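You operate a simulated robot arm through the tools that you are given. There is no shell and no other tool. Be economical: measure what you need, move in short steps, check, and stop when the job is done.

You run a simulated robot arm. Do the job below in one go: nothing can be reset, and whatever is moved stays where it is left.

JOB
Insulation-test the small cream unit and stand the marker for its result on it.
Fine: cover shut, knob at INSUL; wait for the result, knob to OFF, then open the cover.

The check looks at the end state, three seconds after you hand in, the way a careful person would. Anything else that was tipped, shoved, dropped, spilled or broken makes it a failure. Lids that push on must go on centred and level and be pressed home; caps that screw on are set level and turned clockwise until they are tight.

ROBOT AND FRAMES
A 7-joint arm with a fingered hand on a trunk, on a base that drives. Base frame: it is fixed to the floor where the robot stands at the start and does not move with it; the origin is under the middle of the robot, x ahead of it, y to its left, z up. Readings come in cm, degrees, newtons and seconds.
With the tool pointing down near the work surface it reaches from about 24 to 50 cm from the robot's upright axis, wherever it stands. Its first joint turns from -166.0 to 166.0 degrees. Places, roughly: black cap [75, -125, 75]; blue cap [50, -150, 25]; duct collar [50, -150, 25]; green cap nut [50, -30, 90]; grey hose [50, -150, 75]; hand pump [40, -120, 80]; log button [40, -100, 80]; orange clamp [40, -40, 80]; orange damper [40, -60, 90]; orange hose [75, -125, 75]; orange test button [50, -10, 80]; orange vent valve [50, -120, 80]; pale cap [50, -125, 25]; run switch [50, -100, 80]; safety tester [60, -10, 80]; seal one [60, -30, 90]. Payload 3.4 kg.
Tool frame: the origin (TCP) lies between the finger pads and is the grasp point; the fingertips stand 2.5 cm ahead of it; z points along the fingers, y is the line along which they close. Largest opening 8.8 cm; the body of the gripper starts 2.9 cm behind the TCP. The gripper is a hand of 3 fingers: y runs from the thumb to the fingers, the wrist lies at [-1.3, -10.6, -17.4] in the tool frame, and closing takes about 1.5 s.
Orientation is that of the tool frame in the base frame, as a unit quaternion [x, y, z, w]. With the fingers straight down and the wrist toward the robot, the tool's x, y and z point along [0, 1, 0], [1, 0, 0] and [0, 0, -1] of the base frame.

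CONTROLS
- The arm moves only by the tool nudge_tool. Its argument "plan" is a list of rows, each a list of 7 numbers: the shift along the tool's x, y, z in units of 20 mm (1.0 is 20 mm), then the turn, a rotation vector about the tool's x, y, z in units of 8 degrees (1.0 is 8 degrees), then the gripper command, from -1 (shut) to 1 (fully open), values between in proportion. In form: [[x, y, z, rx, ry, rz, claw], ...]. A call has 1 to 12 rows; each row shifts and turns the commanded pose from where the row before left it, along the tool's axes as they then stand. A call with a number of a shift or a turn outside -1 to 1 is refused whole. A row lasts 0.2 s, in which the tool goes at most 5 cm and 8.6 degrees; a call with a longer step from one row to the next is refused whole, and so is a gripper value outside its range. A pose out of reach is approached as far as the arm can. The call stops where the force on the tool passes 80 N (or 10 N more than at its start, if that is more) or the arm is blocked; 0.2 s more then pass. The fingers move at their own pace (about 7.2 cm/s each) and stop on an object; they squeeze with about 22 N. The grip force told is the motor's: it shows also when the fingers shut on nothing. Time passes only in rows, and 0.2 s behind the last, so rows that do not move let the fingers close. It gives the time, the measured TCP pose, the force on the tool (base axes), the opening and the grip force at its end, in the units of the frame above (readings bear some noise), with the torque about the TCP (base axes, N m) and any sound that the robot's microphone picked up, and new pictures: "pictures" is both (left out), scene, wrist or none.
- Cameras (640 x 400 px; columns grow to the right, rows downward): "scene" is now at [1.61, 12.41, 148.45]; the picture's right is [-0.42, -0.91, 0.00], its down [-0.61, 0.28, -0.74] and it looks along [0.67, -0.31, -0.68] (base axes); focal length 272 px, centre (320, 200). "wrist" rides on the gripper at [5.8, -8.5, -9.9] in the tool frame; the picture's right is [-0.67, 0.35, -0.66], its down [-0.69, -0.63, 0.37] and it looks along [-0.29, 0.69, 0.66] (tool axes); focal length 261 px, centre (320, 200). There is no depth. A picture from a camera that has moved, and an enlarged one, comes with that camera's place and axes in the base frame and with its lens.
- slide_trunk(by): slides the trunk up (or, below 0, down) by that many cm; the arm and the scene camera ride with it, the base frame stays. It gives what a move gives, with no picture.
- steer(legs): drives the robot by 1 to 6 legs, each [ahead, left, turn to the left] in cm, cm and degrees, along the robot's own axes; the way and the turn of a leg run together, so that a leg with both is an arc; at most 150 cm and 180 degrees a leg. The arm and the cameras ride along, it lands a little off, and it stops where it bumps. It gives what a move gives, and a new picture of the scene camera.
- hand_shape(shape): the hand has 3 fingers and takes this shape, open, in about a second: jaw (thumb against the fingers, like two jaws); tri (thumb and two fingers); tip (a fingertip pinch); poke (one finger out to press); point (the index stretched); flat (the hand flat); cup (the hand cupped); fist (a fist). The gripper value then closes the fingers along that shape, each until it touches; the sizes above hold for jaw. It gives what a move gives, with no picture.
- head_to(pan, tilt): turns the head with the scene camera to pan (to the left, within 155 degrees either way) and tilt (down, from -29 to 69), counted from straight ahead of the robot. It gives what a move gives, and a new picture of the scene camera.
- close_up(camera, box): a new picture of the part [left, top, right, bottom] of that camera's present view, enlarged. No time passes.
- job_done(): hands the job in; it is judged then, once.

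Go step by step. Nothing tells you exact positions but the pictures and the camera data: compare them with the known pose of the tool, close in by small moves and look again before you grip or let go. The budget is 120 turns and 260 pictures, counting those below and the enlarged ones. Unless the task says otherwise, let go and move clear before handing in, and close with one line.

The tools are called after "Call:" as name(argument=value, ...) on one line, values as JSON. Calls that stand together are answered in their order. nudge_tool: Moves the arm, as the interface text tells. Its arguments: {"type":"object","properties":{"plan":{"type":"array","items":{"type":"array","items":{"type":"number"}}},"pictures":{"type":"string","enum":["both","scene","wrist","none"]}},"required":["plan"]} The other tools are called the same way: slide_trunk (by) slides the trunk up or down; hand_shape (shape) gives the hand a shape; steer (legs) drives the base; head_to (pan, tilt) turns the head that bears the scene camera; close_up (camera, box) takes an enlarged picture of a part of a camera's view; job_done () hands the job in.

At the start:

```text
clock: 0.0
tool_pos: [38.66, -17.83, 122.33]
tool_rot: [0.708, 0.706, 0.0, 0.0]
force: [-0.1, 0.2, 0.1]
torque: [0.01, -0.02, 0.0]
finger_gap: 8.77
grasp_force: 0.0
shape: jaw
trunk travel left (down, up): [-50.0, 9.0]
robot x, y, heading: [-0.21, 0.01, 0.2]
head pan, tilt: [-24.8, 42.6]
```

scene: 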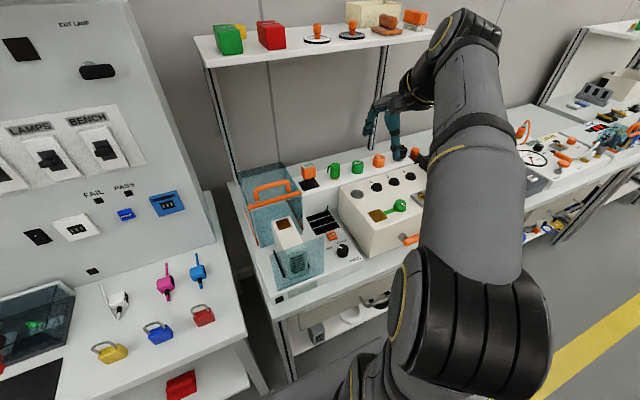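
wrist: 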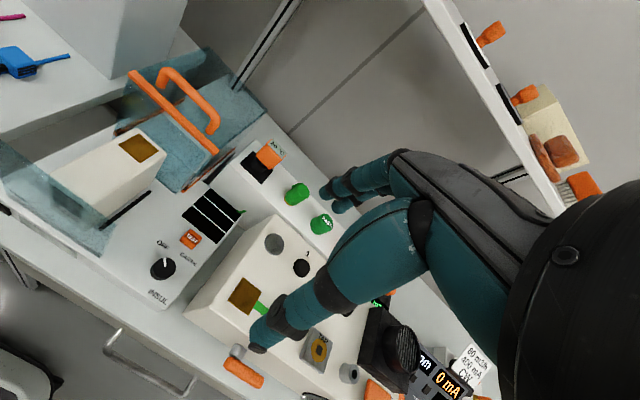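

I see the safety tester with a clear cover (orange handle) over a cream unit, a knob with OFF/CONT?/INSUL, and markers probably on the bench. I'll take enlarged views first.

Call:
close_up(camera="scene", box=[220, 140, 440, 310])

Call:
close_up(camera="wrist", box=[0, 50, 340, 330])

Call:
close_up(camera="scene", box=[190, 0, 440, 150])

```text
2.35 times, centred on (330, 225) of scene
camera zoom: at [1.61, 12.41, 148.45], right [-0.42, -0.91, 0.0], down [-0.61, 0.28, -0.74], along [0.67, -0.31, -0.68], focal length 639 px, centre (296, 141)
```

zoom: 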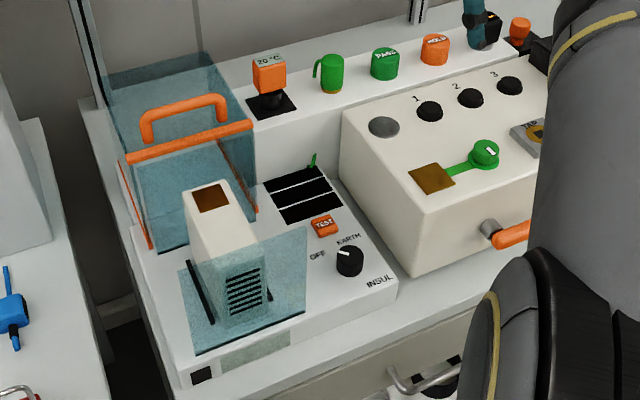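

```text
1.43 times, centred on (170, 190) of wrist
camera zoom: at [30.09, -12.08, 132.18], right [0.35, -0.67, 0.66], down [-0.63, -0.69, -0.37], along [0.69, -0.29, -0.66], focal length 372 px, centre (534, 214)
```

zoom: 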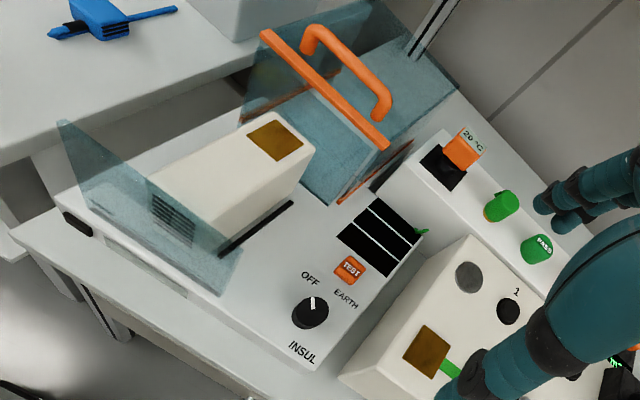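

```text
2.56 times, centred on (315, 75) of scene
camera zoom: at [1.61, 12.41, 148.45], right [-0.42, -0.91, 0.0], down [-0.61, 0.28, -0.74], along [0.67, -0.31, -0.68], focal length 696 px, centre (333, 520)
```

zoom: 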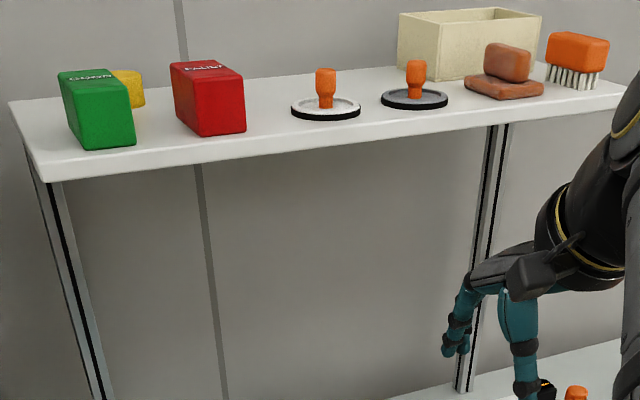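

The cover stands open (orange handle, hinged at the back), and small marker-like things stand on the ledge behind. I look closer at these.

Call:
close_up(camera="scene", box=[290, 140, 450, 240])

Call:
close_up(camera="scene", box=[230, 150, 370, 300])

Call:
close_up(camera="wrist", box=[130, 130, 270, 310])

```text
4.00 times, centred on (370, 190) of scene
camera zoom: at [1.61, 12.41, 148.45], right [-0.42, -0.91, 0.0], down [-0.61, 0.28, -0.74], along [0.67, -0.31, -0.68], focal length 1087 px, centre (120, 240)
```

zoom: 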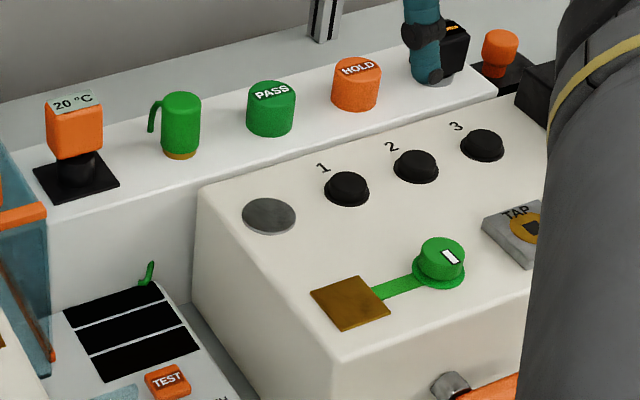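

```text
2.67 times, centred on (300, 225) of scene
camera zoom: at [1.61, 12.41, 148.45], right [-0.42, -0.91, 0.0], down [-0.61, 0.28, -0.74], along [0.67, -0.31, -0.68], focal length 724 px, centre (373, 133)
```

zoom: 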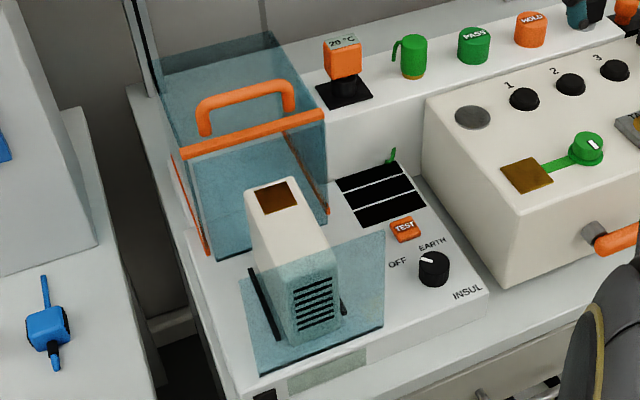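

```text
2.22 times, centred on (200, 220) of wrist
camera zoom: at [30.09, -12.08, 132.18], right [0.35, -0.67, 0.66], down [-0.63, -0.69, -0.37], along [0.69, -0.29, -0.66], focal length 579 px, centre (587, 156)
```

zoom: 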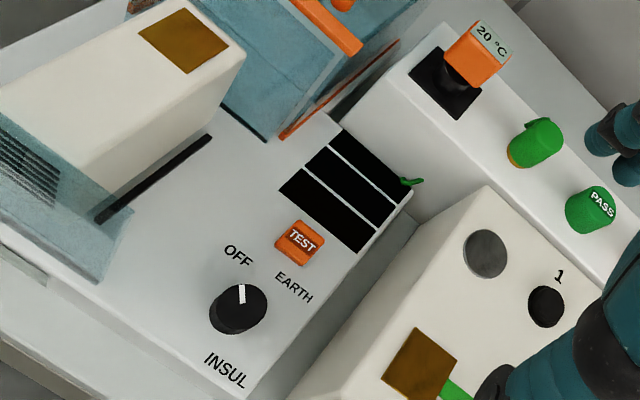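

The cover looks like a clear box with an orange handle at about (62, 0, 98). It seems to slide forward to the fixed front pane at x≈41.5. The unit's top is about (52, 0, 91.6), the knob (44.7, -14.8, 81), PASS about (75, -37, 86). I look down at the base clearance and to the right.

Call:
head_to(pan=0, tilt=65)

Call:
head_to(pan=-10, tilt=40)

```text
clock: 0.9
tool_pos: [38.67, -17.76, 122.21]
tool_rot: [0.707, 0.707, 0.001, 0.001]
force: [0.5, 0.3, 0.8]
torque: [-0.02, -0.01, -0.02]
finger_gap: 8.76
grasp_force: 0.1
shape: jaw
trunk travel left (down, up): [-50.0, 9.0]
robot x, y, heading: [0.31, 0.33, -0.2]
head pan, tilt: [0.0, 65.0]
camera scene: at [0.13, 15.89, 145.61], right [0.0, -1.0, 0.0], down [-0.91, 0.0, -0.42], along [0.42, 0.0, -0.91], focal length 272 px, centre (320, 200)
```

scene: 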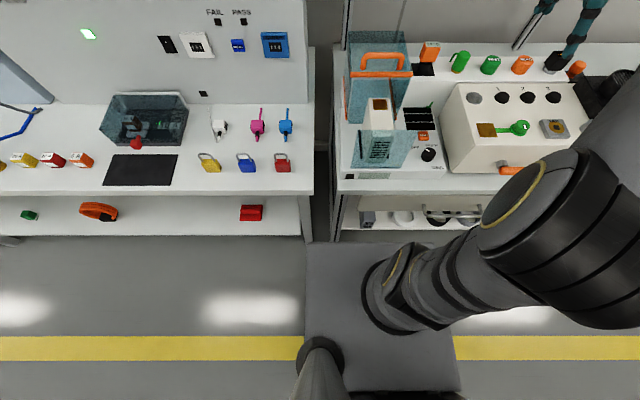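

```text
clock: 1.8
tool_pos: [38.62, -17.75, 122.39]
tool_rot: [0.707, 0.707, 0.0, 0.001]
force: [-0.3, 1.1, 0.8]
torque: [0.01, -0.01, 0.0]
finger_gap: 8.75
grasp_force: 0.0
shape: jaw
trunk travel left (down, up): [-50.0, 9.0]
robot x, y, heading: [-0.15, -0.22, 0.1]
head pan, tilt: [-10.0, 40.0]
camera scene: at [2.42, 14.42, 148.83], right [-0.17, -0.98, 0.0], down [-0.63, 0.11, -0.77], along [0.75, -0.13, -0.64], focal length 272 px, centre (320, 200)
```

scene: 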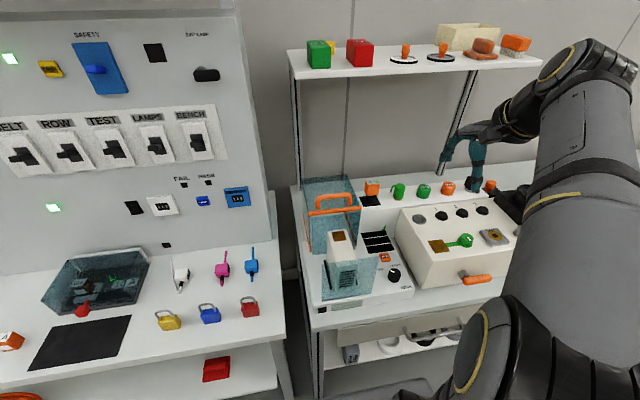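

The bench's front edge is near x≈35 and the handle and markers are beyond reach from here. I drive a bit forward and right, in steps.

Call:
steer(legs=[[0, -10, 0], [7, 0, 0]])

Call:
head_to(pan=0, tilt=69)

```text
clock: 3.5
tool_pos: [45.65, -27.79, 122.22]
tool_rot: [0.707, 0.708, 0.0, 0.0]
force: [0.1, -0.5, 0.1]
torque: [0.02, -0.01, 0.0]
finger_gap: 8.74
grasp_force: 0.1
shape: jaw
trunk travel left (down, up): [-50.0, 9.0]
robot x, y, heading: [6.87, -9.87, 0.2]
head pan, tilt: [-10.0, 40.0]
camera scene: at [9.49, 4.34, 148.83], right [-0.17, -0.99, 0.0], down [-0.63, 0.11, -0.77], along [0.75, -0.13, -0.64], focal length 272 px, centre (320, 200)
```

scene: 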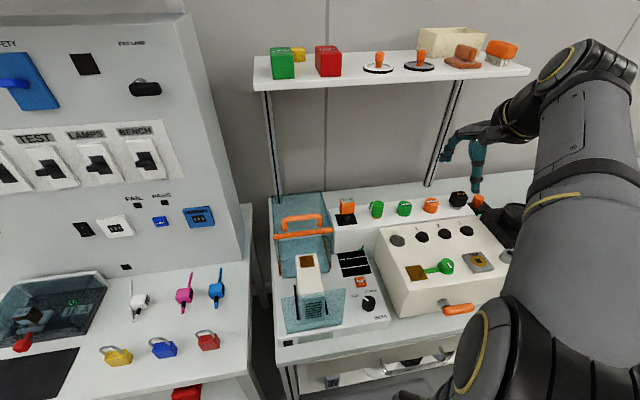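

```text
clock: 4.5
tool_pos: [45.62, -27.78, 122.3]
tool_rot: [0.706, 0.708, 0.0, 0.0]
force: [-0.1, -0.4, 0.2]
torque: [0.02, -0.01, 0.04]
finger_gap: 8.75
grasp_force: 0.1
shape: jaw
trunk travel left (down, up): [-50.0, 9.0]
robot x, y, heading: [6.75, -9.94, -0.0]
head pan, tilt: [0.0, 68.8]
camera scene: at [6.61, 5.81, 145.23], right [0.0, -1.0, 0.0], down [-0.93, 0.0, -0.36], along [0.36, 0.0, -0.93], focal length 272 px, centre (320, 200)
```

scene: 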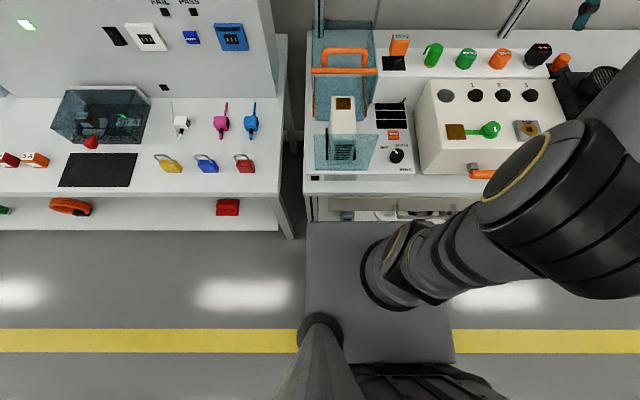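

The base plate's front edge is about 8 cm short of the bench edge, so I go 5 cm more and then look at the cover.

Call:
steer(legs=[[5, 0, 0]])

Call:
head_to(pan=-12, tilt=50)

Call:
close_up(camera="scene", box=[230, 60, 480, 280])

```text
clock: 5.4
tool_pos: [50.82, -27.67, 122.2]
tool_rot: [0.705, 0.709, -0.001, 0.0]
force: [0.0, 0.1, -0.3]
torque: [0.0, -0.03, 0.0]
finger_gap: 8.77
grasp_force: 0.1
shape: jaw
trunk travel left (down, up): [-50.0, 9.0]
robot x, y, heading: [12.04, -9.72, 0.2]
head pan, tilt: [0.0, 68.8]
camera scene: at [11.67, 5.83, 145.22], right [0.0, -1.0, 0.0], down [-0.93, 0.0, -0.36], along [0.36, 0.0, -0.93], focal length 272 px, centre (320, 200)
```

scene: 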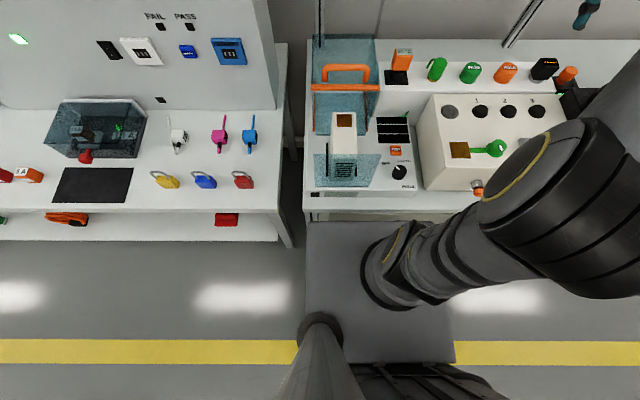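

```text
clock: 6.2
tool_pos: [50.67, -27.52, 122.31]
tool_rot: [0.706, 0.708, 0.0, 0.0]
force: [0.3, -1.2, 0.3]
torque: [0.02, -0.01, -0.01]
finger_gap: 8.75
grasp_force: 0.0
shape: jaw
trunk travel left (down, up): [-50.0, 9.0]
robot x, y, heading: [12.05, -9.43, 0.3]
head pan, tilt: [-12.0, 50.0]
camera scene: at [13.52, 4.24, 147.41], right [-0.2, -0.98, 0.0], down [-0.75, 0.16, -0.64], along [0.63, -0.13, -0.77], focal length 272 px, centre (320, 200)
```

scene: 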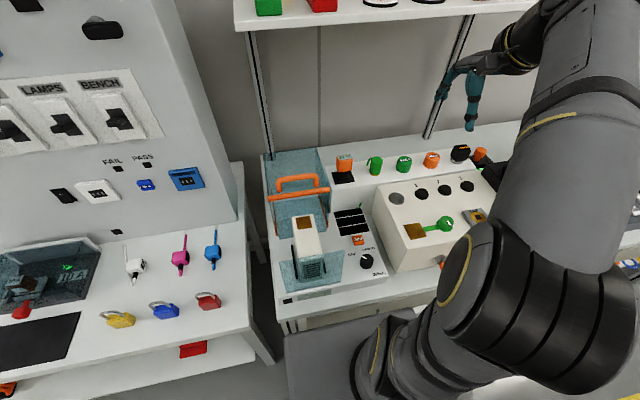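

```text
1.82 times, centred on (355, 170) of scene
camera zoom: at [13.52, 4.24, 147.41], right [-0.2, -0.98, 0.0], down [-0.75, 0.16, -0.64], along [0.63, -0.13, -0.77], focal length 494 px, centre (256, 254)
```

zoom: 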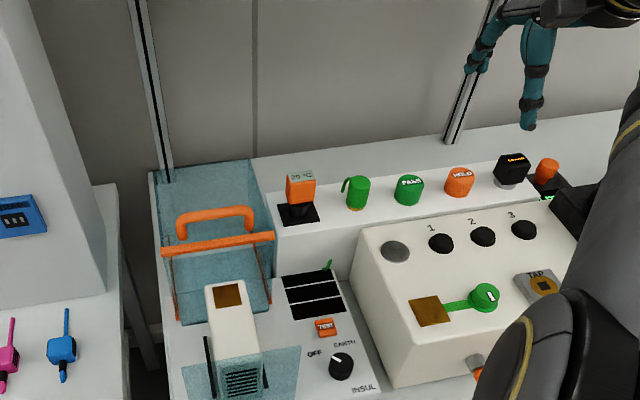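

The handle is at about (62, 0, 99), with the bar along y. I move the hand over toward it at height, with the fingers partly open.

Call:
nudge_tool(plan=[[1, 0.2, 0.2, 0, 0, 0, 0.2], [1, 0.2, 0.2, 0, 0, 0, 0.2], [1, 0.2, 0.2, 0, 0, 0, 0.2], [1, 0.2, 0.2, 0, 0, 0, 0.2], [1, 0.2, 0.2, 0, 0, 0, 0.2], [1, 0.2, 0.2, 0, 0, 0, 0.2], [1, 0.2, 0.2, 0, 0, 0, 0.2], [1, 0.2, 0.2, 0, 0, 0, 0.2], [1, 0.2, 0.2, 0, 0, 0, 0.2], [1, 0.2, 0.2, 0, 0, 0, 0.2], [1, 0.2, 0.2, 0, 0, 0, 0.2], [1, 0.2, 0.2, 0, 0, 0, 0.2]], pictures="none")

Call:
nudge_tool(plan=[[1, 0.6, 0.5, 0, 0, 0, 0.2], [0.8, 0.6, 0.5, 0, 0, 0, 0.2], [0, 0.6, 0.5, 0, 0, 0, 0.2], [0, 0.6, 0.5, 0, 0, 0, 0.2], [0, 0.5, 0.5, 0, 0, 0, 0.2], [0, 0, 0, 0, 0, 0, 0.2]])

```text
clock: 8.8
tool_pos: [55.37, -3.54, 117.67]
tool_rot: [0.706, 0.708, 0.0, 0.0]
force: [0.7, 0.2, -0.4]
torque: [0.01, 0.01, 0.02]
finger_gap: 5.33
grasp_force: 0.1
shape: jaw
trunk travel left (down, up): [-50.0, 9.0]
robot x, y, heading: [11.94, -10.31, 0.3]
head pan, tilt: [-12.0, 50.0]
```

```text
clock: 10.2
tool_pos: [61.26, -0.09, 112.46]
tool_rot: [0.706, 0.708, 0.0, 0.0]
force: [-0.5, -0.4, 0.5]
torque: [-0.03, 0.01, -0.01]
finger_gap: 5.32
grasp_force: 0.1
shape: jaw
trunk travel left (down, up): [-50.0, 9.0]
robot x, y, heading: [12.34, -10.39, 0.1]
head pan, tilt: [-12.0, 50.0]
camera scene: at [13.53, 4.24, 147.42], right [-0.2, -0.98, 0.0], down [-0.75, 0.16, -0.64], along [0.63, -0.13, -0.77], focal length 272 px, centre (320, 200)
camera wrist: at [52.69, 5.59, 122.3], right [0.35, -0.67, 0.66], down [-0.63, -0.69, -0.37], along [0.7, -0.28, -0.66], focal length 261 px, centre (320, 200)
```

scene: 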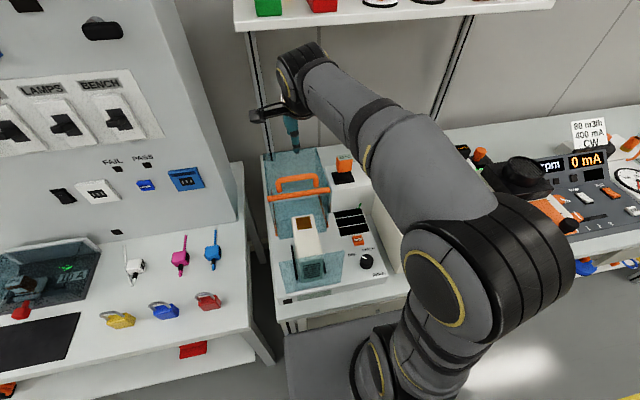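
wrist: 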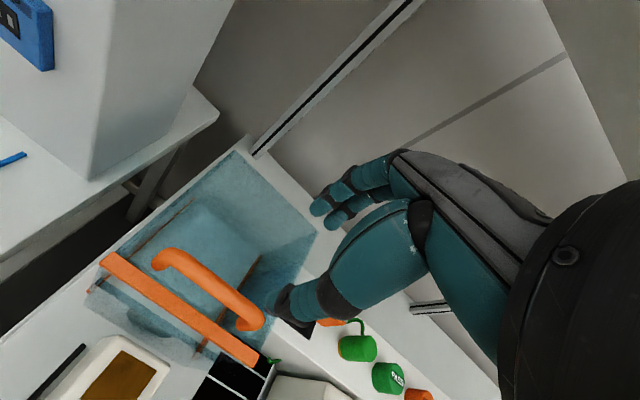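

The handle is nearly below the TCP. I go down most of the way and check again.

Call:
nudge_tool(plan=[[0.1, 0, 1, 0, 0, 0, 0.2], [0.1, 0, 1, 0, 0, 0, 0.2], [0, 0, 1, 0, 0, 0, 0.2], [0, 0, 1, 0, 0, 0, 0.2], [0, 0, 0.4, 0, 0, 0, 0.2], [0, 0, 0, 0, 0, 0, 0.2]])

Call:
close_up(camera="scene", box=[230, 100, 370, 220])

```text
clock: 11.6
tool_pos: [61.26, 0.28, 103.58]
tool_rot: [0.705, 0.709, 0.0, 0.0]
force: [-0.1, 0.4, 0.0]
torque: [0.02, -0.02, 0.03]
finger_gap: 5.31
grasp_force: 0.0
shape: jaw
trunk travel left (down, up): [-50.0, 9.0]
robot x, y, heading: [12.17, -10.14, -0.1]
head pan, tilt: [-12.0, 50.0]
camera scene: at [13.53, 4.24, 147.42], right [-0.2, -0.98, 0.0], down [-0.75, 0.16, -0.64], along [0.63, -0.13, -0.77], focal length 272 px, centre (320, 200)
camera wrist: at [52.74, 5.97, 113.43], right [0.35, -0.67, 0.66], down [-0.63, -0.69, -0.37], along [0.7, -0.28, -0.66], focal length 261 px, centre (320, 200)
```

scene: 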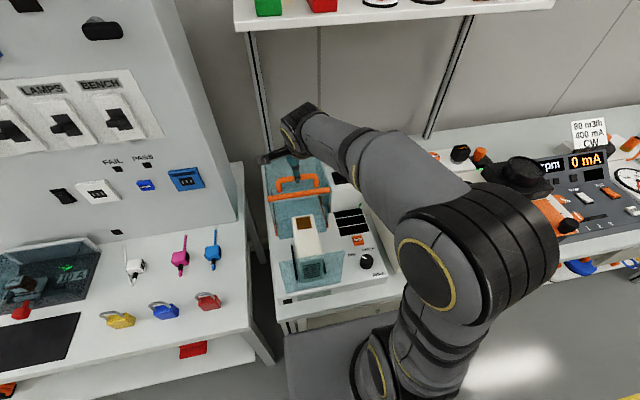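
wrist: 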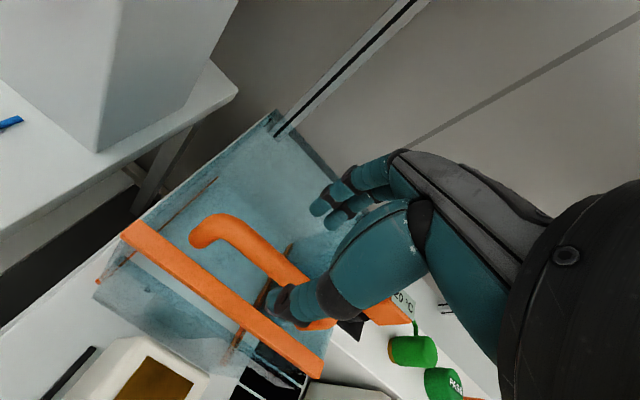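

```text
3.33 times, centred on (300, 160) of scene
camera zoom: at [13.53, 4.24, 147.42], right [-0.2, -0.98, 0.0], down [-0.75, 0.16, -0.64], along [0.63, -0.13, -0.77], focal length 906 px, centre (387, 333)
```

zoom: 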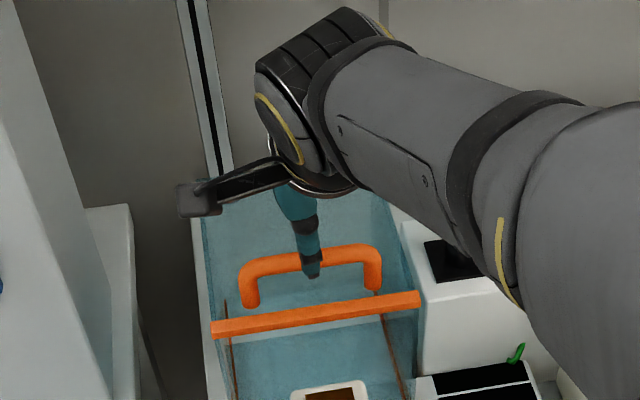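

The fingers straddle the handle. I go down 3.8 cm and close.

Call:
nudge_tool(plan=[[0, 0, 0.5, 0, 0, 0, 0.2], [0, 0, 0.5, 0, 0, 0, 0.2], [0, 0, 0.5, 0, 0, 0, 0.2], [0, 0, 0.4, 0, 0, 0, 0.2], [0, 0, 0, 0, 0, 0, 0.2]])

Call:
close_up(camera="scene", box=[250, 120, 350, 200])

```text
clock: 12.8
tool_pos: [61.03, 0.29, 99.94]
tool_rot: [0.706, 0.708, 0.001, 0.0]
force: [-0.6, -0.4, 0.0]
torque: [0.04, 0.0, 0.02]
finger_gap: 5.34
grasp_force: 0.1
shape: jaw
trunk travel left (down, up): [-50.0, 9.0]
robot x, y, heading: [11.97, -10.18, 0.0]
head pan, tilt: [-12.0, 50.0]
camera scene: at [13.53, 4.24, 147.42], right [-0.2, -0.98, 0.0], down [-0.75, 0.16, -0.64], along [0.63, -0.13, -0.77], focal length 272 px, centre (320, 200)
camera wrist: at [52.59, 5.96, 109.78], right [0.35, -0.67, 0.66], down [-0.63, -0.69, -0.37], along [0.7, -0.28, -0.66], focal length 261 px, centre (320, 200)
```

scene: 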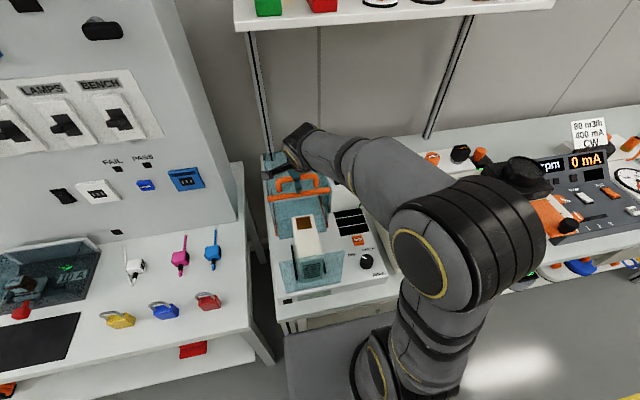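
wrist: 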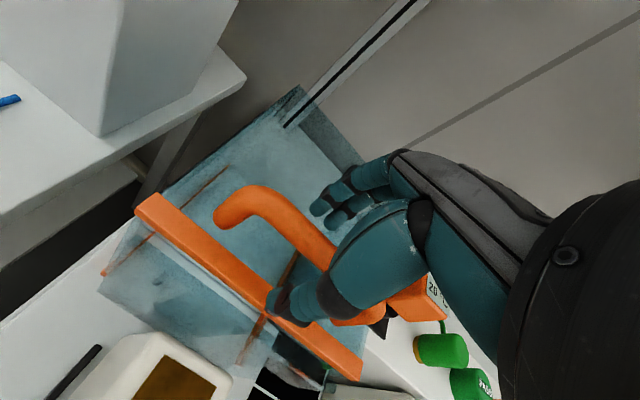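

```text
5.00 times, centred on (300, 160) of scene
camera zoom: at [13.53, 4.24, 147.42], right [-0.2, -0.98, 0.0], down [-0.75, 0.16, -0.64], along [0.63, -0.13, -0.77], focal length 1358 px, centre (420, 400)
```

zoom: 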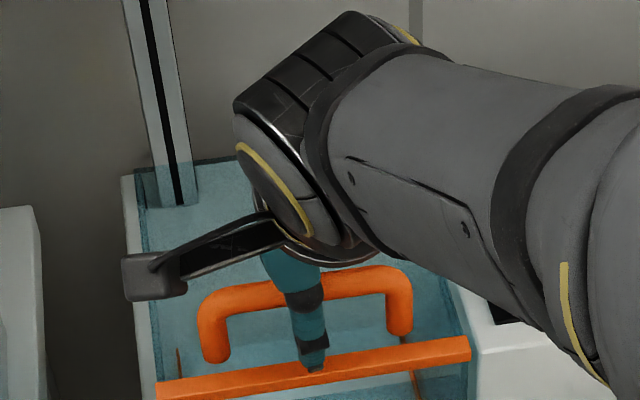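

The thumb is on the near side of the handle, the fingers behind it. I close on it.

Call:
nudge_tool(plan=[[0, 0, 0, 0, 0, 0, -1], [0, 0, 0, 0, 0, 0, -1], [0, 0, 0, 0, 0, 0, -1], [0, 0, 0, 0, 0, 0, -1], [0, 0, 0, 0, 0, 0, -1], [0, 0, 0, 0, 0, 0, -1], [0, 0, 0, 0, 0, 0, -1]], pictures="wrist")

Call:
close_up(camera="scene", box=[250, 120, 350, 200])

```text
clock: 14.4
tool_pos: [60.95, 0.39, 99.9]
tool_rot: [0.706, 0.708, 0.0, 0.0]
force: [-10.2, 1.2, -4.6]
torque: [0.0, -0.1, -0.01]
finger_gap: 0.23
grasp_force: 21.9
shape: jaw
trunk travel left (down, up): [-50.0, 9.0]
robot x, y, heading: [11.74, -10.3, 0.2]
head pan, tilt: [-12.0, 50.0]
camera wrist: at [52.48, 5.99, 109.8], right [0.35, -0.67, 0.66], down [-0.63, -0.69, -0.37], along [0.7, -0.28, -0.66], focal length 261 px, centre (320, 200)
```

wrist: 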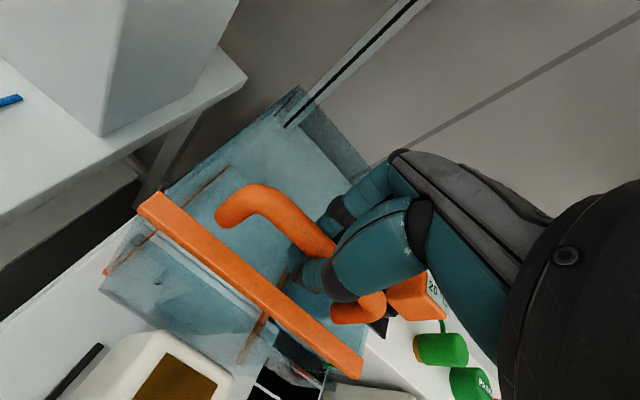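

```text
5.00 times, centred on (300, 160) of scene
camera zoom: at [13.39, 4.28, 147.41], right [-0.2, -0.98, 0.0], down [-0.75, 0.16, -0.64], along [0.63, -0.13, -0.77], focal length 1358 px, centre (420, 400)
```

zoom: 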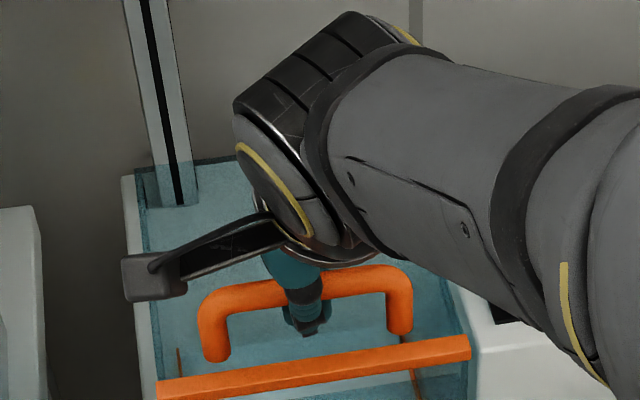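

The fingers are closed round/under the handle bar. I pull gently toward me and watch the force.

Call:
nudge_tool(plan=[[0, -0.3, 0, 0, 0, 0, -1], [0, -0.4, 0, 0, 0, 0, -1], [0, -0.4, 0, 0, 0, 0, -1], [0, -0.4, 0, 0, 0, 0, -1]])

```text
clock: 15.4
tool_pos: [58.11, 0.34, 99.94]
tool_rot: [0.705, 0.709, 0.0, 0.0]
force: [0.5, -0.4, -2.6]
torque: [-0.05, -0.03, -0.05]
finger_gap: 0.13
grasp_force: 21.7
shape: jaw
trunk travel left (down, up): [-50.0, 9.0]
robot x, y, heading: [11.85, -10.2, 0.2]
head pan, tilt: [-12.0, 50.0]
camera scene: at [13.57, 4.25, 147.42], right [-0.2, -0.98, 0.0], down [-0.75, 0.16, -0.64], along [0.63, -0.13, -0.77], focal length 272 px, centre (320, 200)
camera wrist: at [49.6, 5.99, 109.79], right [0.35, -0.67, 0.66], down [-0.63, -0.69, -0.37], along [0.7, -0.28, -0.66], focal length 261 px, centre (320, 200)
```

scene: 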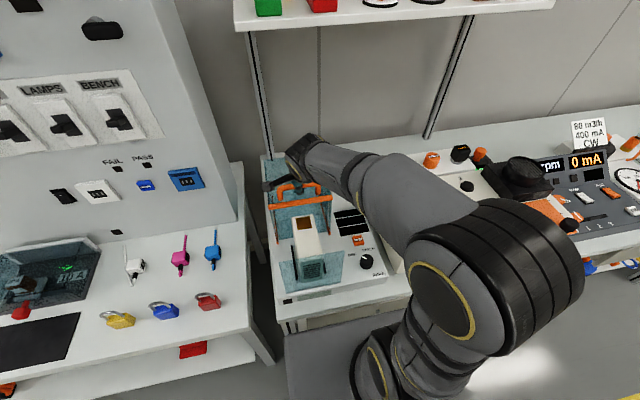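
wrist: 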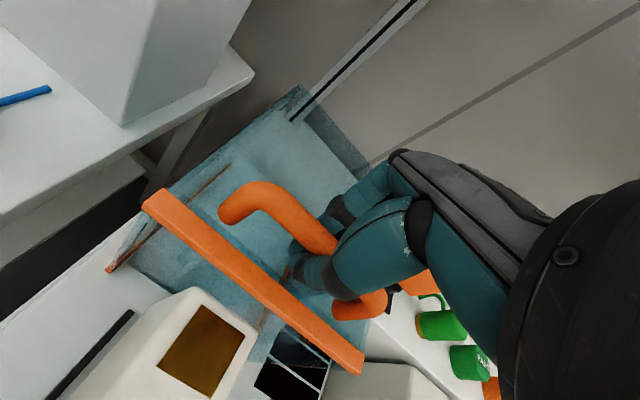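

The cover slides with the hand at almost no force. I keep pulling toward the front pane.

Call:
nudge_tool(plan=[[0, -0.5, 0, 0, 0, 0, -1], [0, -0.5, 0, 0, 0, 0, -1], [0, -0.5, 0, 0, 0, 0, -1], [0, -0.5, 0, 0, 0, 0, -1], [0, -0.5, 0, 0, 0, 0, -1], [0, -0.5, 0, 0, 0, 0, -1], [0, -0.5, 0, 0, 0, 0, -1], [0, -0.5, 0, 0, 0, 0, -1], [0, -0.5, 0, 0, 0, 0, -1], [0, -0.5, 0, 0, 0, 0, -1]])

```text
clock: 17.6
tool_pos: [48.05, 0.31, 99.92]
tool_rot: [0.706, 0.708, 0.0, 0.0]
force: [1.1, 1.3, 0.0]
torque: [0.01, -0.02, -0.04]
finger_gap: 0.11
grasp_force: 22.1
shape: jaw
trunk travel left (down, up): [-50.0, 9.0]
robot x, y, heading: [11.87, -9.96, 0.3]
head pan, tilt: [-12.0, 50.0]
camera scene: at [13.55, 4.27, 147.41], right [-0.2, -0.98, 0.0], down [-0.75, 0.16, -0.64], along [0.63, -0.13, -0.77], focal length 272 px, centre (320, 200)
camera wrist: at [39.53, 5.97, 109.75], right [0.35, -0.67, 0.66], down [-0.63, -0.69, -0.37], along [0.7, -0.28, -0.66], focal length 261 px, centre (320, 200)
```

scene: 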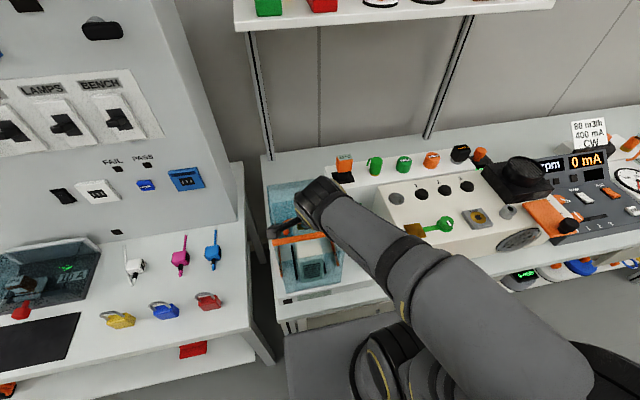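
wrist: 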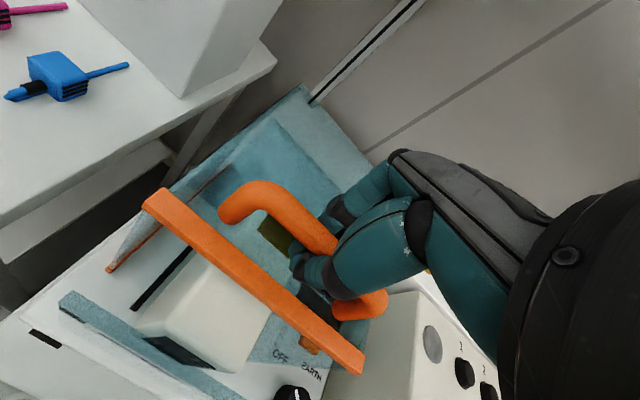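

About 4 cm remain to the pane, so I continue slowly until it stops.

Call:
nudge_tool(plan=[[0, -0.4, 0, 0, 0, 0, -1], [0, -0.4, 0, 0, 0, 0, -1], [0, -0.3, 0, 0, 0, 0, -1], [0, -0.25, 0, 0, 0, 0, -1], [0, -0.25, 0, 0, 0, 0, -1], [0, -0.2, 0, 0, 0, 0, -1]])

```text
clock: 19.0
tool_pos: [44.55, 0.3, 99.9]
tool_rot: [0.706, 0.708, 0.0, -0.001]
force: [1.1, 1.1, -2.0]
torque: [-0.04, -0.01, -0.04]
finger_gap: 0.12
grasp_force: 21.9
shape: jaw
trunk travel left (down, up): [-50.0, 9.0]
robot x, y, heading: [11.83, -10.07, 0.2]
head pan, tilt: [-12.0, 50.0]
camera scene: at [13.56, 4.28, 147.41], right [-0.2, -0.98, 0.0], down [-0.75, 0.16, -0.64], along [0.63, -0.13, -0.77], focal length 272 px, centre (320, 200)
camera wrist: at [36.04, 5.96, 109.78], right [0.35, -0.67, 0.66], down [-0.63, -0.69, -0.36], along [0.7, -0.28, -0.66], focal length 261 px, centre (320, 200)
```

scene: 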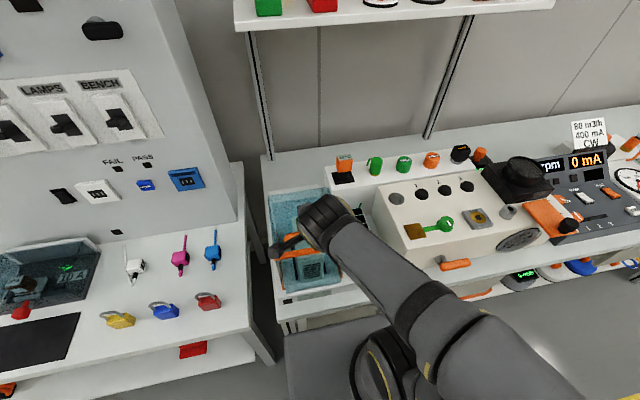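
wrist: 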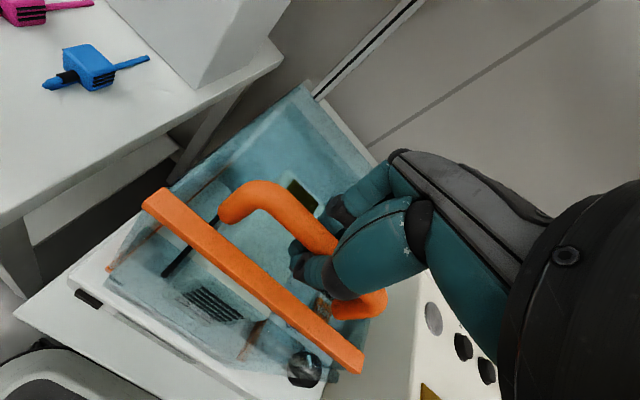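

Still no stop felt; I continue in small steps.

Call:
nudge_tool(plan=[[0, -0.15, 0, 0, 0, 0, -1], [0, -0.15, 0, 0, 0, 0, -1], [0, -0.15, 0, 0, 0, 0, -1], [0, -0.15, 0, 0, 0, 0, -1], [0, -0.15, 0, 0, 0, 0, -1]])

Call:
close_up(camera="scene", box=[250, 160, 410, 310])

```text
clock: 20.2
tool_pos: [43.64, 0.31, 99.81]
tool_rot: [0.71, 0.704, -0.013, -0.012]
force: [1.4, -0.6, -0.1]
torque: [0.01, 0.02, -0.01]
finger_gap: 0.08
grasp_force: 22.1
shape: jaw
out of reach, approached as far as the arm can: row 2, 4
trunk travel left (down, up): [-50.0, 9.0]
robot x, y, heading: [11.92, -10.15, 0.2]
head pan, tilt: [-12.0, 50.0]
camera scene: at [13.55, 4.23, 147.55], right [-0.2, -0.98, 0.0], down [-0.75, 0.16, -0.64], along [0.63, -0.13, -0.77], focal length 272 px, centre (320, 200)
camera wrist: at [35.61, 6.13, 109.97], right [0.37, -0.67, 0.64], down [-0.65, -0.68, -0.34], along [0.67, -0.29, -0.68], focal length 261 px, centre (320, 200)
```

scene: 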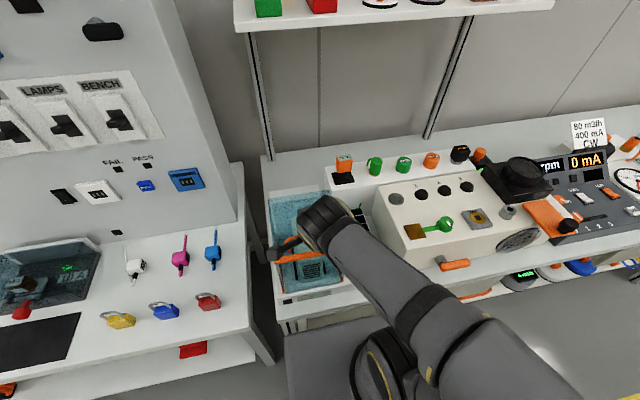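
wrist: 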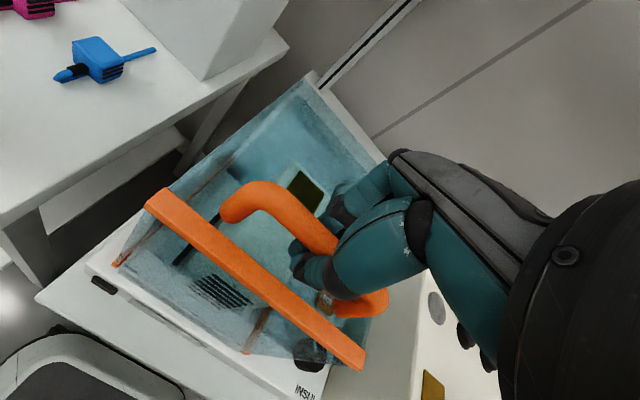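

```text
2.67 times, centred on (330, 235) of scene
camera zoom: at [13.55, 4.23, 147.55], right [-0.2, -0.98, 0.0], down [-0.75, 0.16, -0.64], along [0.63, -0.13, -0.77], focal length 724 px, centre (293, 107)
```

zoom: 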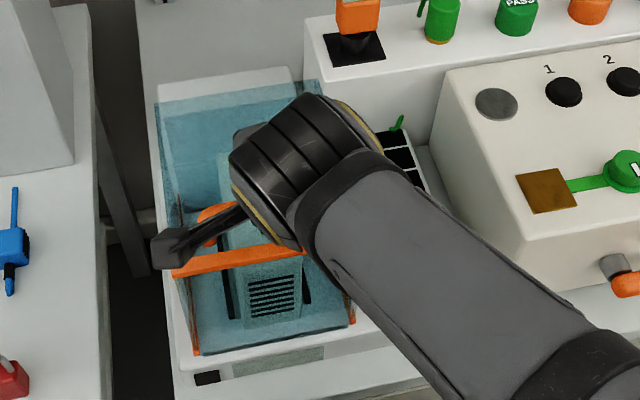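

The arm is at the limit of its near reach here. I let go, rise, and back the base off so I can press the cover home and then work the knob.

Call:
nudge_tool(plan=[[0, 0, 0, 0, 0, 0, 0.2], [0, 0, 0, 0, 0, 0, 0.2], [0, 0, 0, 0, 0, 0, 0.2], [0, 0, 0, 0, 0, 0, 0.2], [0, 0, -0.5, 0, 0, 0, 0.2], [0, 0, -1, 0, 0, 0, 0.2], [0, 0, -1, 0, 0, 0, 0.2], [0, 0, -1, 0, 0, 0, 0.2], [0, 0, -1, 0, 0, 0, 0.2], [0, 0, -1, 0, 0, 0, 0.2]], pictures="wrist")

Call:
steer(legs=[[-8, 0, 0]])

Call:
close_up(camera="scene", box=[230, 100, 430, 240])

```text
clock: 22.4
tool_pos: [44.1, 0.44, 109.86]
tool_rot: [0.706, 0.708, -0.024, -0.019]
force: [-0.2, -0.1, 0.3]
torque: [0.05, -0.03, 0.01]
finger_gap: 5.27
grasp_force: 0.1
shape: jaw
trunk travel left (down, up): [-50.0, 9.0]
robot x, y, heading: [11.63, -9.95, 0.1]
head pan, tilt: [-12.0, 50.0]
camera wrist: at [36.15, 6.24, 120.16], right [0.39, -0.66, 0.64], down [-0.65, -0.69, -0.32], along [0.66, -0.29, -0.7], focal length 261 px, centre (320, 200)
```

wrist: 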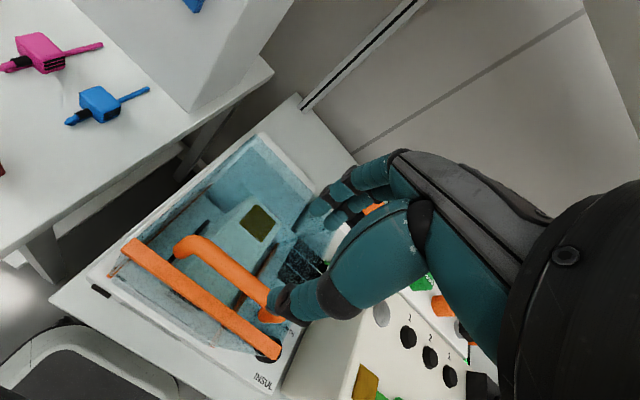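

```text
clock: 23.5
tool_pos: [36.06, 0.27, 109.67]
tool_rot: [0.707, 0.706, -0.023, -0.018]
force: [-0.1, -0.2, -0.5]
torque: [-0.03, -0.01, 0.0]
finger_gap: 5.23
grasp_force: 0.1
shape: jaw
trunk travel left (down, up): [-50.0, 9.0]
robot x, y, heading: [3.76, -10.26, 0.1]
head pan, tilt: [-12.0, 50.0]
camera scene: at [5.38, 4.21, 147.37], right [-0.2, -0.98, 0.0], down [-0.75, 0.16, -0.64], along [0.63, -0.13, -0.77], focal length 272 px, centre (320, 200)
```

scene: 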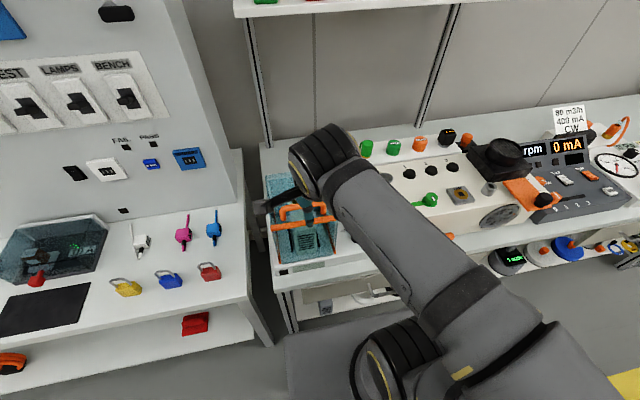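

```text
2.86 times, centred on (330, 170) of scene
camera zoom: at [5.38, 4.21, 147.37], right [-0.2, -0.98, 0.0], down [-0.75, 0.16, -0.64], along [0.63, -0.13, -0.77], focal length 776 px, centre (291, 286)
```

zoom: 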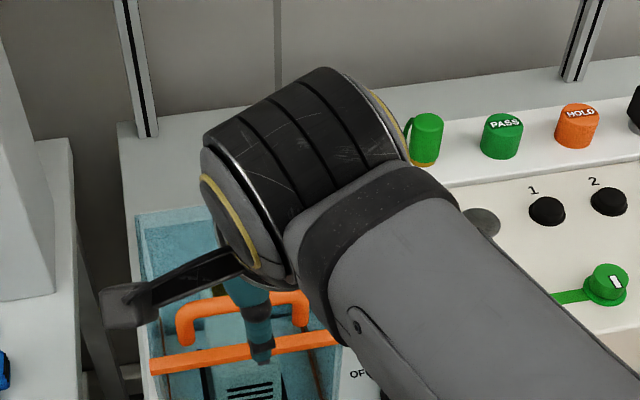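

I level the hand, return over the handle, and re-grip it to press the cover home.

Call:
nudge_tool(plan=[[0, 0.9, 0, -0.41, 0.05, 0, 0.2], [0, 1, 0, 0, 0, 0, 0.2], [0, 1, 0, 0, 0, 0, 0.2], [0, 0.9, 0, 0, 0, 0, 0.2], [0, 0, 0, 0, 0, 0, 0.2]])

Call:
close_up(camera="wrist", box=[60, 180, 320, 380])

```text
clock: 24.7
tool_pos: [43.83, 0.3, 109.59]
tool_rot: [0.708, 0.706, 0.0, -0.001]
force: [0.2, 0.4, 0.9]
torque: [-0.01, -0.02, -0.01]
finger_gap: 5.23
grasp_force: 0.1
shape: jaw
trunk travel left (down, up): [-50.0, 9.0]
robot x, y, heading: [4.07, -9.96, 0.1]
head pan, tilt: [-12.0, 50.0]
camera scene: at [5.47, 4.21, 147.41], right [-0.2, -0.98, 0.0], down [-0.75, 0.16, -0.64], along [0.63, -0.13, -0.77], focal length 272 px, centre (320, 200)
camera wrist: at [35.36, 6.13, 119.49], right [0.35, -0.67, 0.65], down [-0.63, -0.68, -0.37], along [0.69, -0.29, -0.66], focal length 261 px, centre (320, 200)
```

scene: 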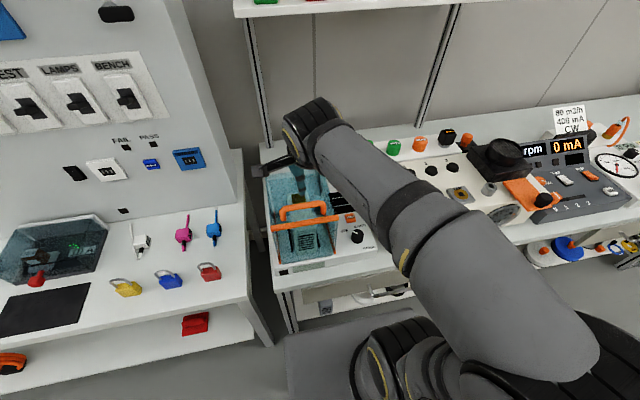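
wrist: 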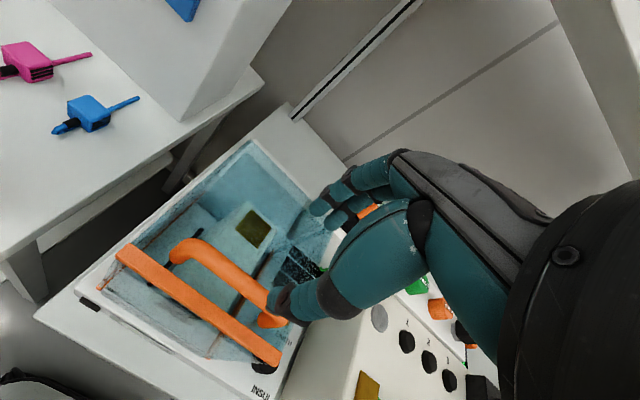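

```text
2.00 times, centred on (190, 280) of wrist
camera zoom: at [35.36, 6.13, 119.49], right [0.35, -0.67, 0.65], down [-0.63, -0.68, -0.37], along [0.69, -0.29, -0.66], focal length 521 px, centre (580, 40)
```

zoom: 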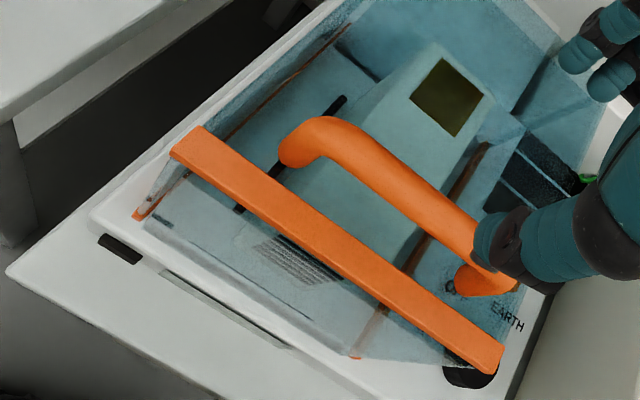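

The cover's front edge appears flush with the pane. I re-grip and pull a little more until I feel a stop.

Call:
nudge_tool(plan=[[0, 0, 1, 0, 0, 0, 0.2], [0, 0, 1, 0, 0, 0, 0.2], [0, 0, 1, 0, 0, 0, 0.2], [0, 0, 0.9, 0, 0, 0, 0.2], [0, 0, 0.9, 0, 0, 0, 0.2], [0, 0, 0, 0, 0, 0, -1], [0, 0, 0, 0, 0, 0, -1], [0, 0, 0, 0, 0, 0, -1], [0, 0, 0, 0, 0, 0, -1], [0, 0, 0, 0, 0, 0, -1], [0, 0, 0, 0, 0, 0, -1], [0, 0, 0, 0, 0, 0, -1]], pictures="none")

Call:
nudge_tool(plan=[[0, -0.15, 0, 0, 0, 0, -1], [0, -0.15, 0, 0, 0, 0, -1], [0, -0.15, 0, 0, 0, 0, -1]], pictures="wrist")

```text
clock: 27.3
tool_pos: [43.7, 0.44, 100.01]
tool_rot: [0.708, 0.706, -0.001, -0.002]
force: [-1.2, -0.1, -5.6]
torque: [-0.02, -0.04, -0.03]
finger_gap: 0.0
grasp_force: 22.2
shape: jaw
trunk travel left (down, up): [-50.0, 9.0]
robot x, y, heading: [4.12, -10.25, 0.2]
head pan, tilt: [-12.0, 50.0]
```

```text
clock: 28.1
tool_pos: [42.84, 0.5, 100.0]
tool_rot: [0.707, 0.707, -0.001, -0.001]
force: [3.4, 2.4, -7.6]
torque: [-0.01, -0.05, -0.1]
finger_gap: 0.0
grasp_force: 21.7
shape: jaw
trunk travel left (down, up): [-50.0, 9.0]
robot x, y, heading: [3.96, -9.89, 0.1]
head pan, tilt: [-12.0, 50.0]
camera wrist: at [34.42, 6.11, 109.9], right [0.35, -0.67, 0.65], down [-0.63, -0.68, -0.37], along [0.69, -0.29, -0.66], focal length 261 px, centre (320, 200)
```

wrist: 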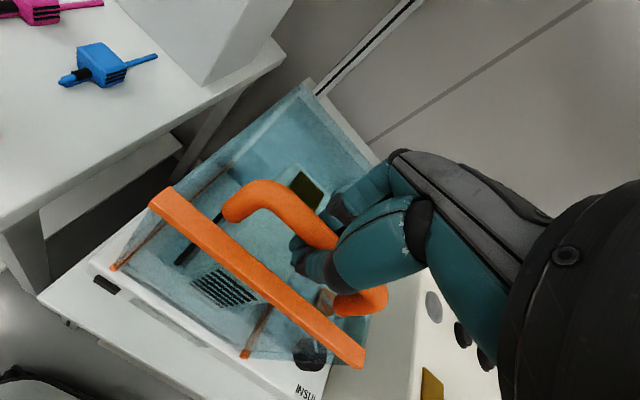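

Call:
nudge_tool(plan=[[0, -0.15, 0, 0, 0, 0, -1], [0, -0.15, 0, 0, 0, 0, -1], [0, -0.15, 0, 0, 0, 0, -1]], pictures="wrist")

```text
clock: 28.9
tool_pos: [42.24, 0.24, 100.09]
tool_rot: [0.707, 0.707, 0.001, 0.0]
force: [28.2, -0.1, -1.2]
torque: [0.0, -0.02, -0.17]
finger_gap: 0.0
grasp_force: 22.1
shape: jaw
trunk travel left (down, up): [-50.0, 9.0]
robot x, y, heading: [4.12, -10.31, 0.1]
head pan, tilt: [-12.0, 50.0]
camera wrist: at [33.79, 6.05, 109.92], right [0.35, -0.67, 0.65], down [-0.63, -0.68, -0.37], along [0.69, -0.28, -0.66], focal length 261 px, centre (320, 200)
```

wrist: 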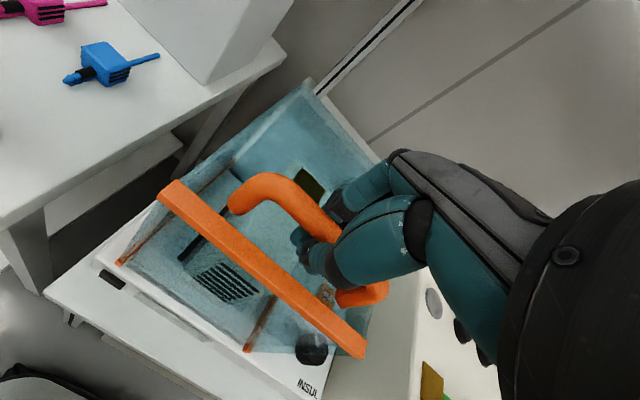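

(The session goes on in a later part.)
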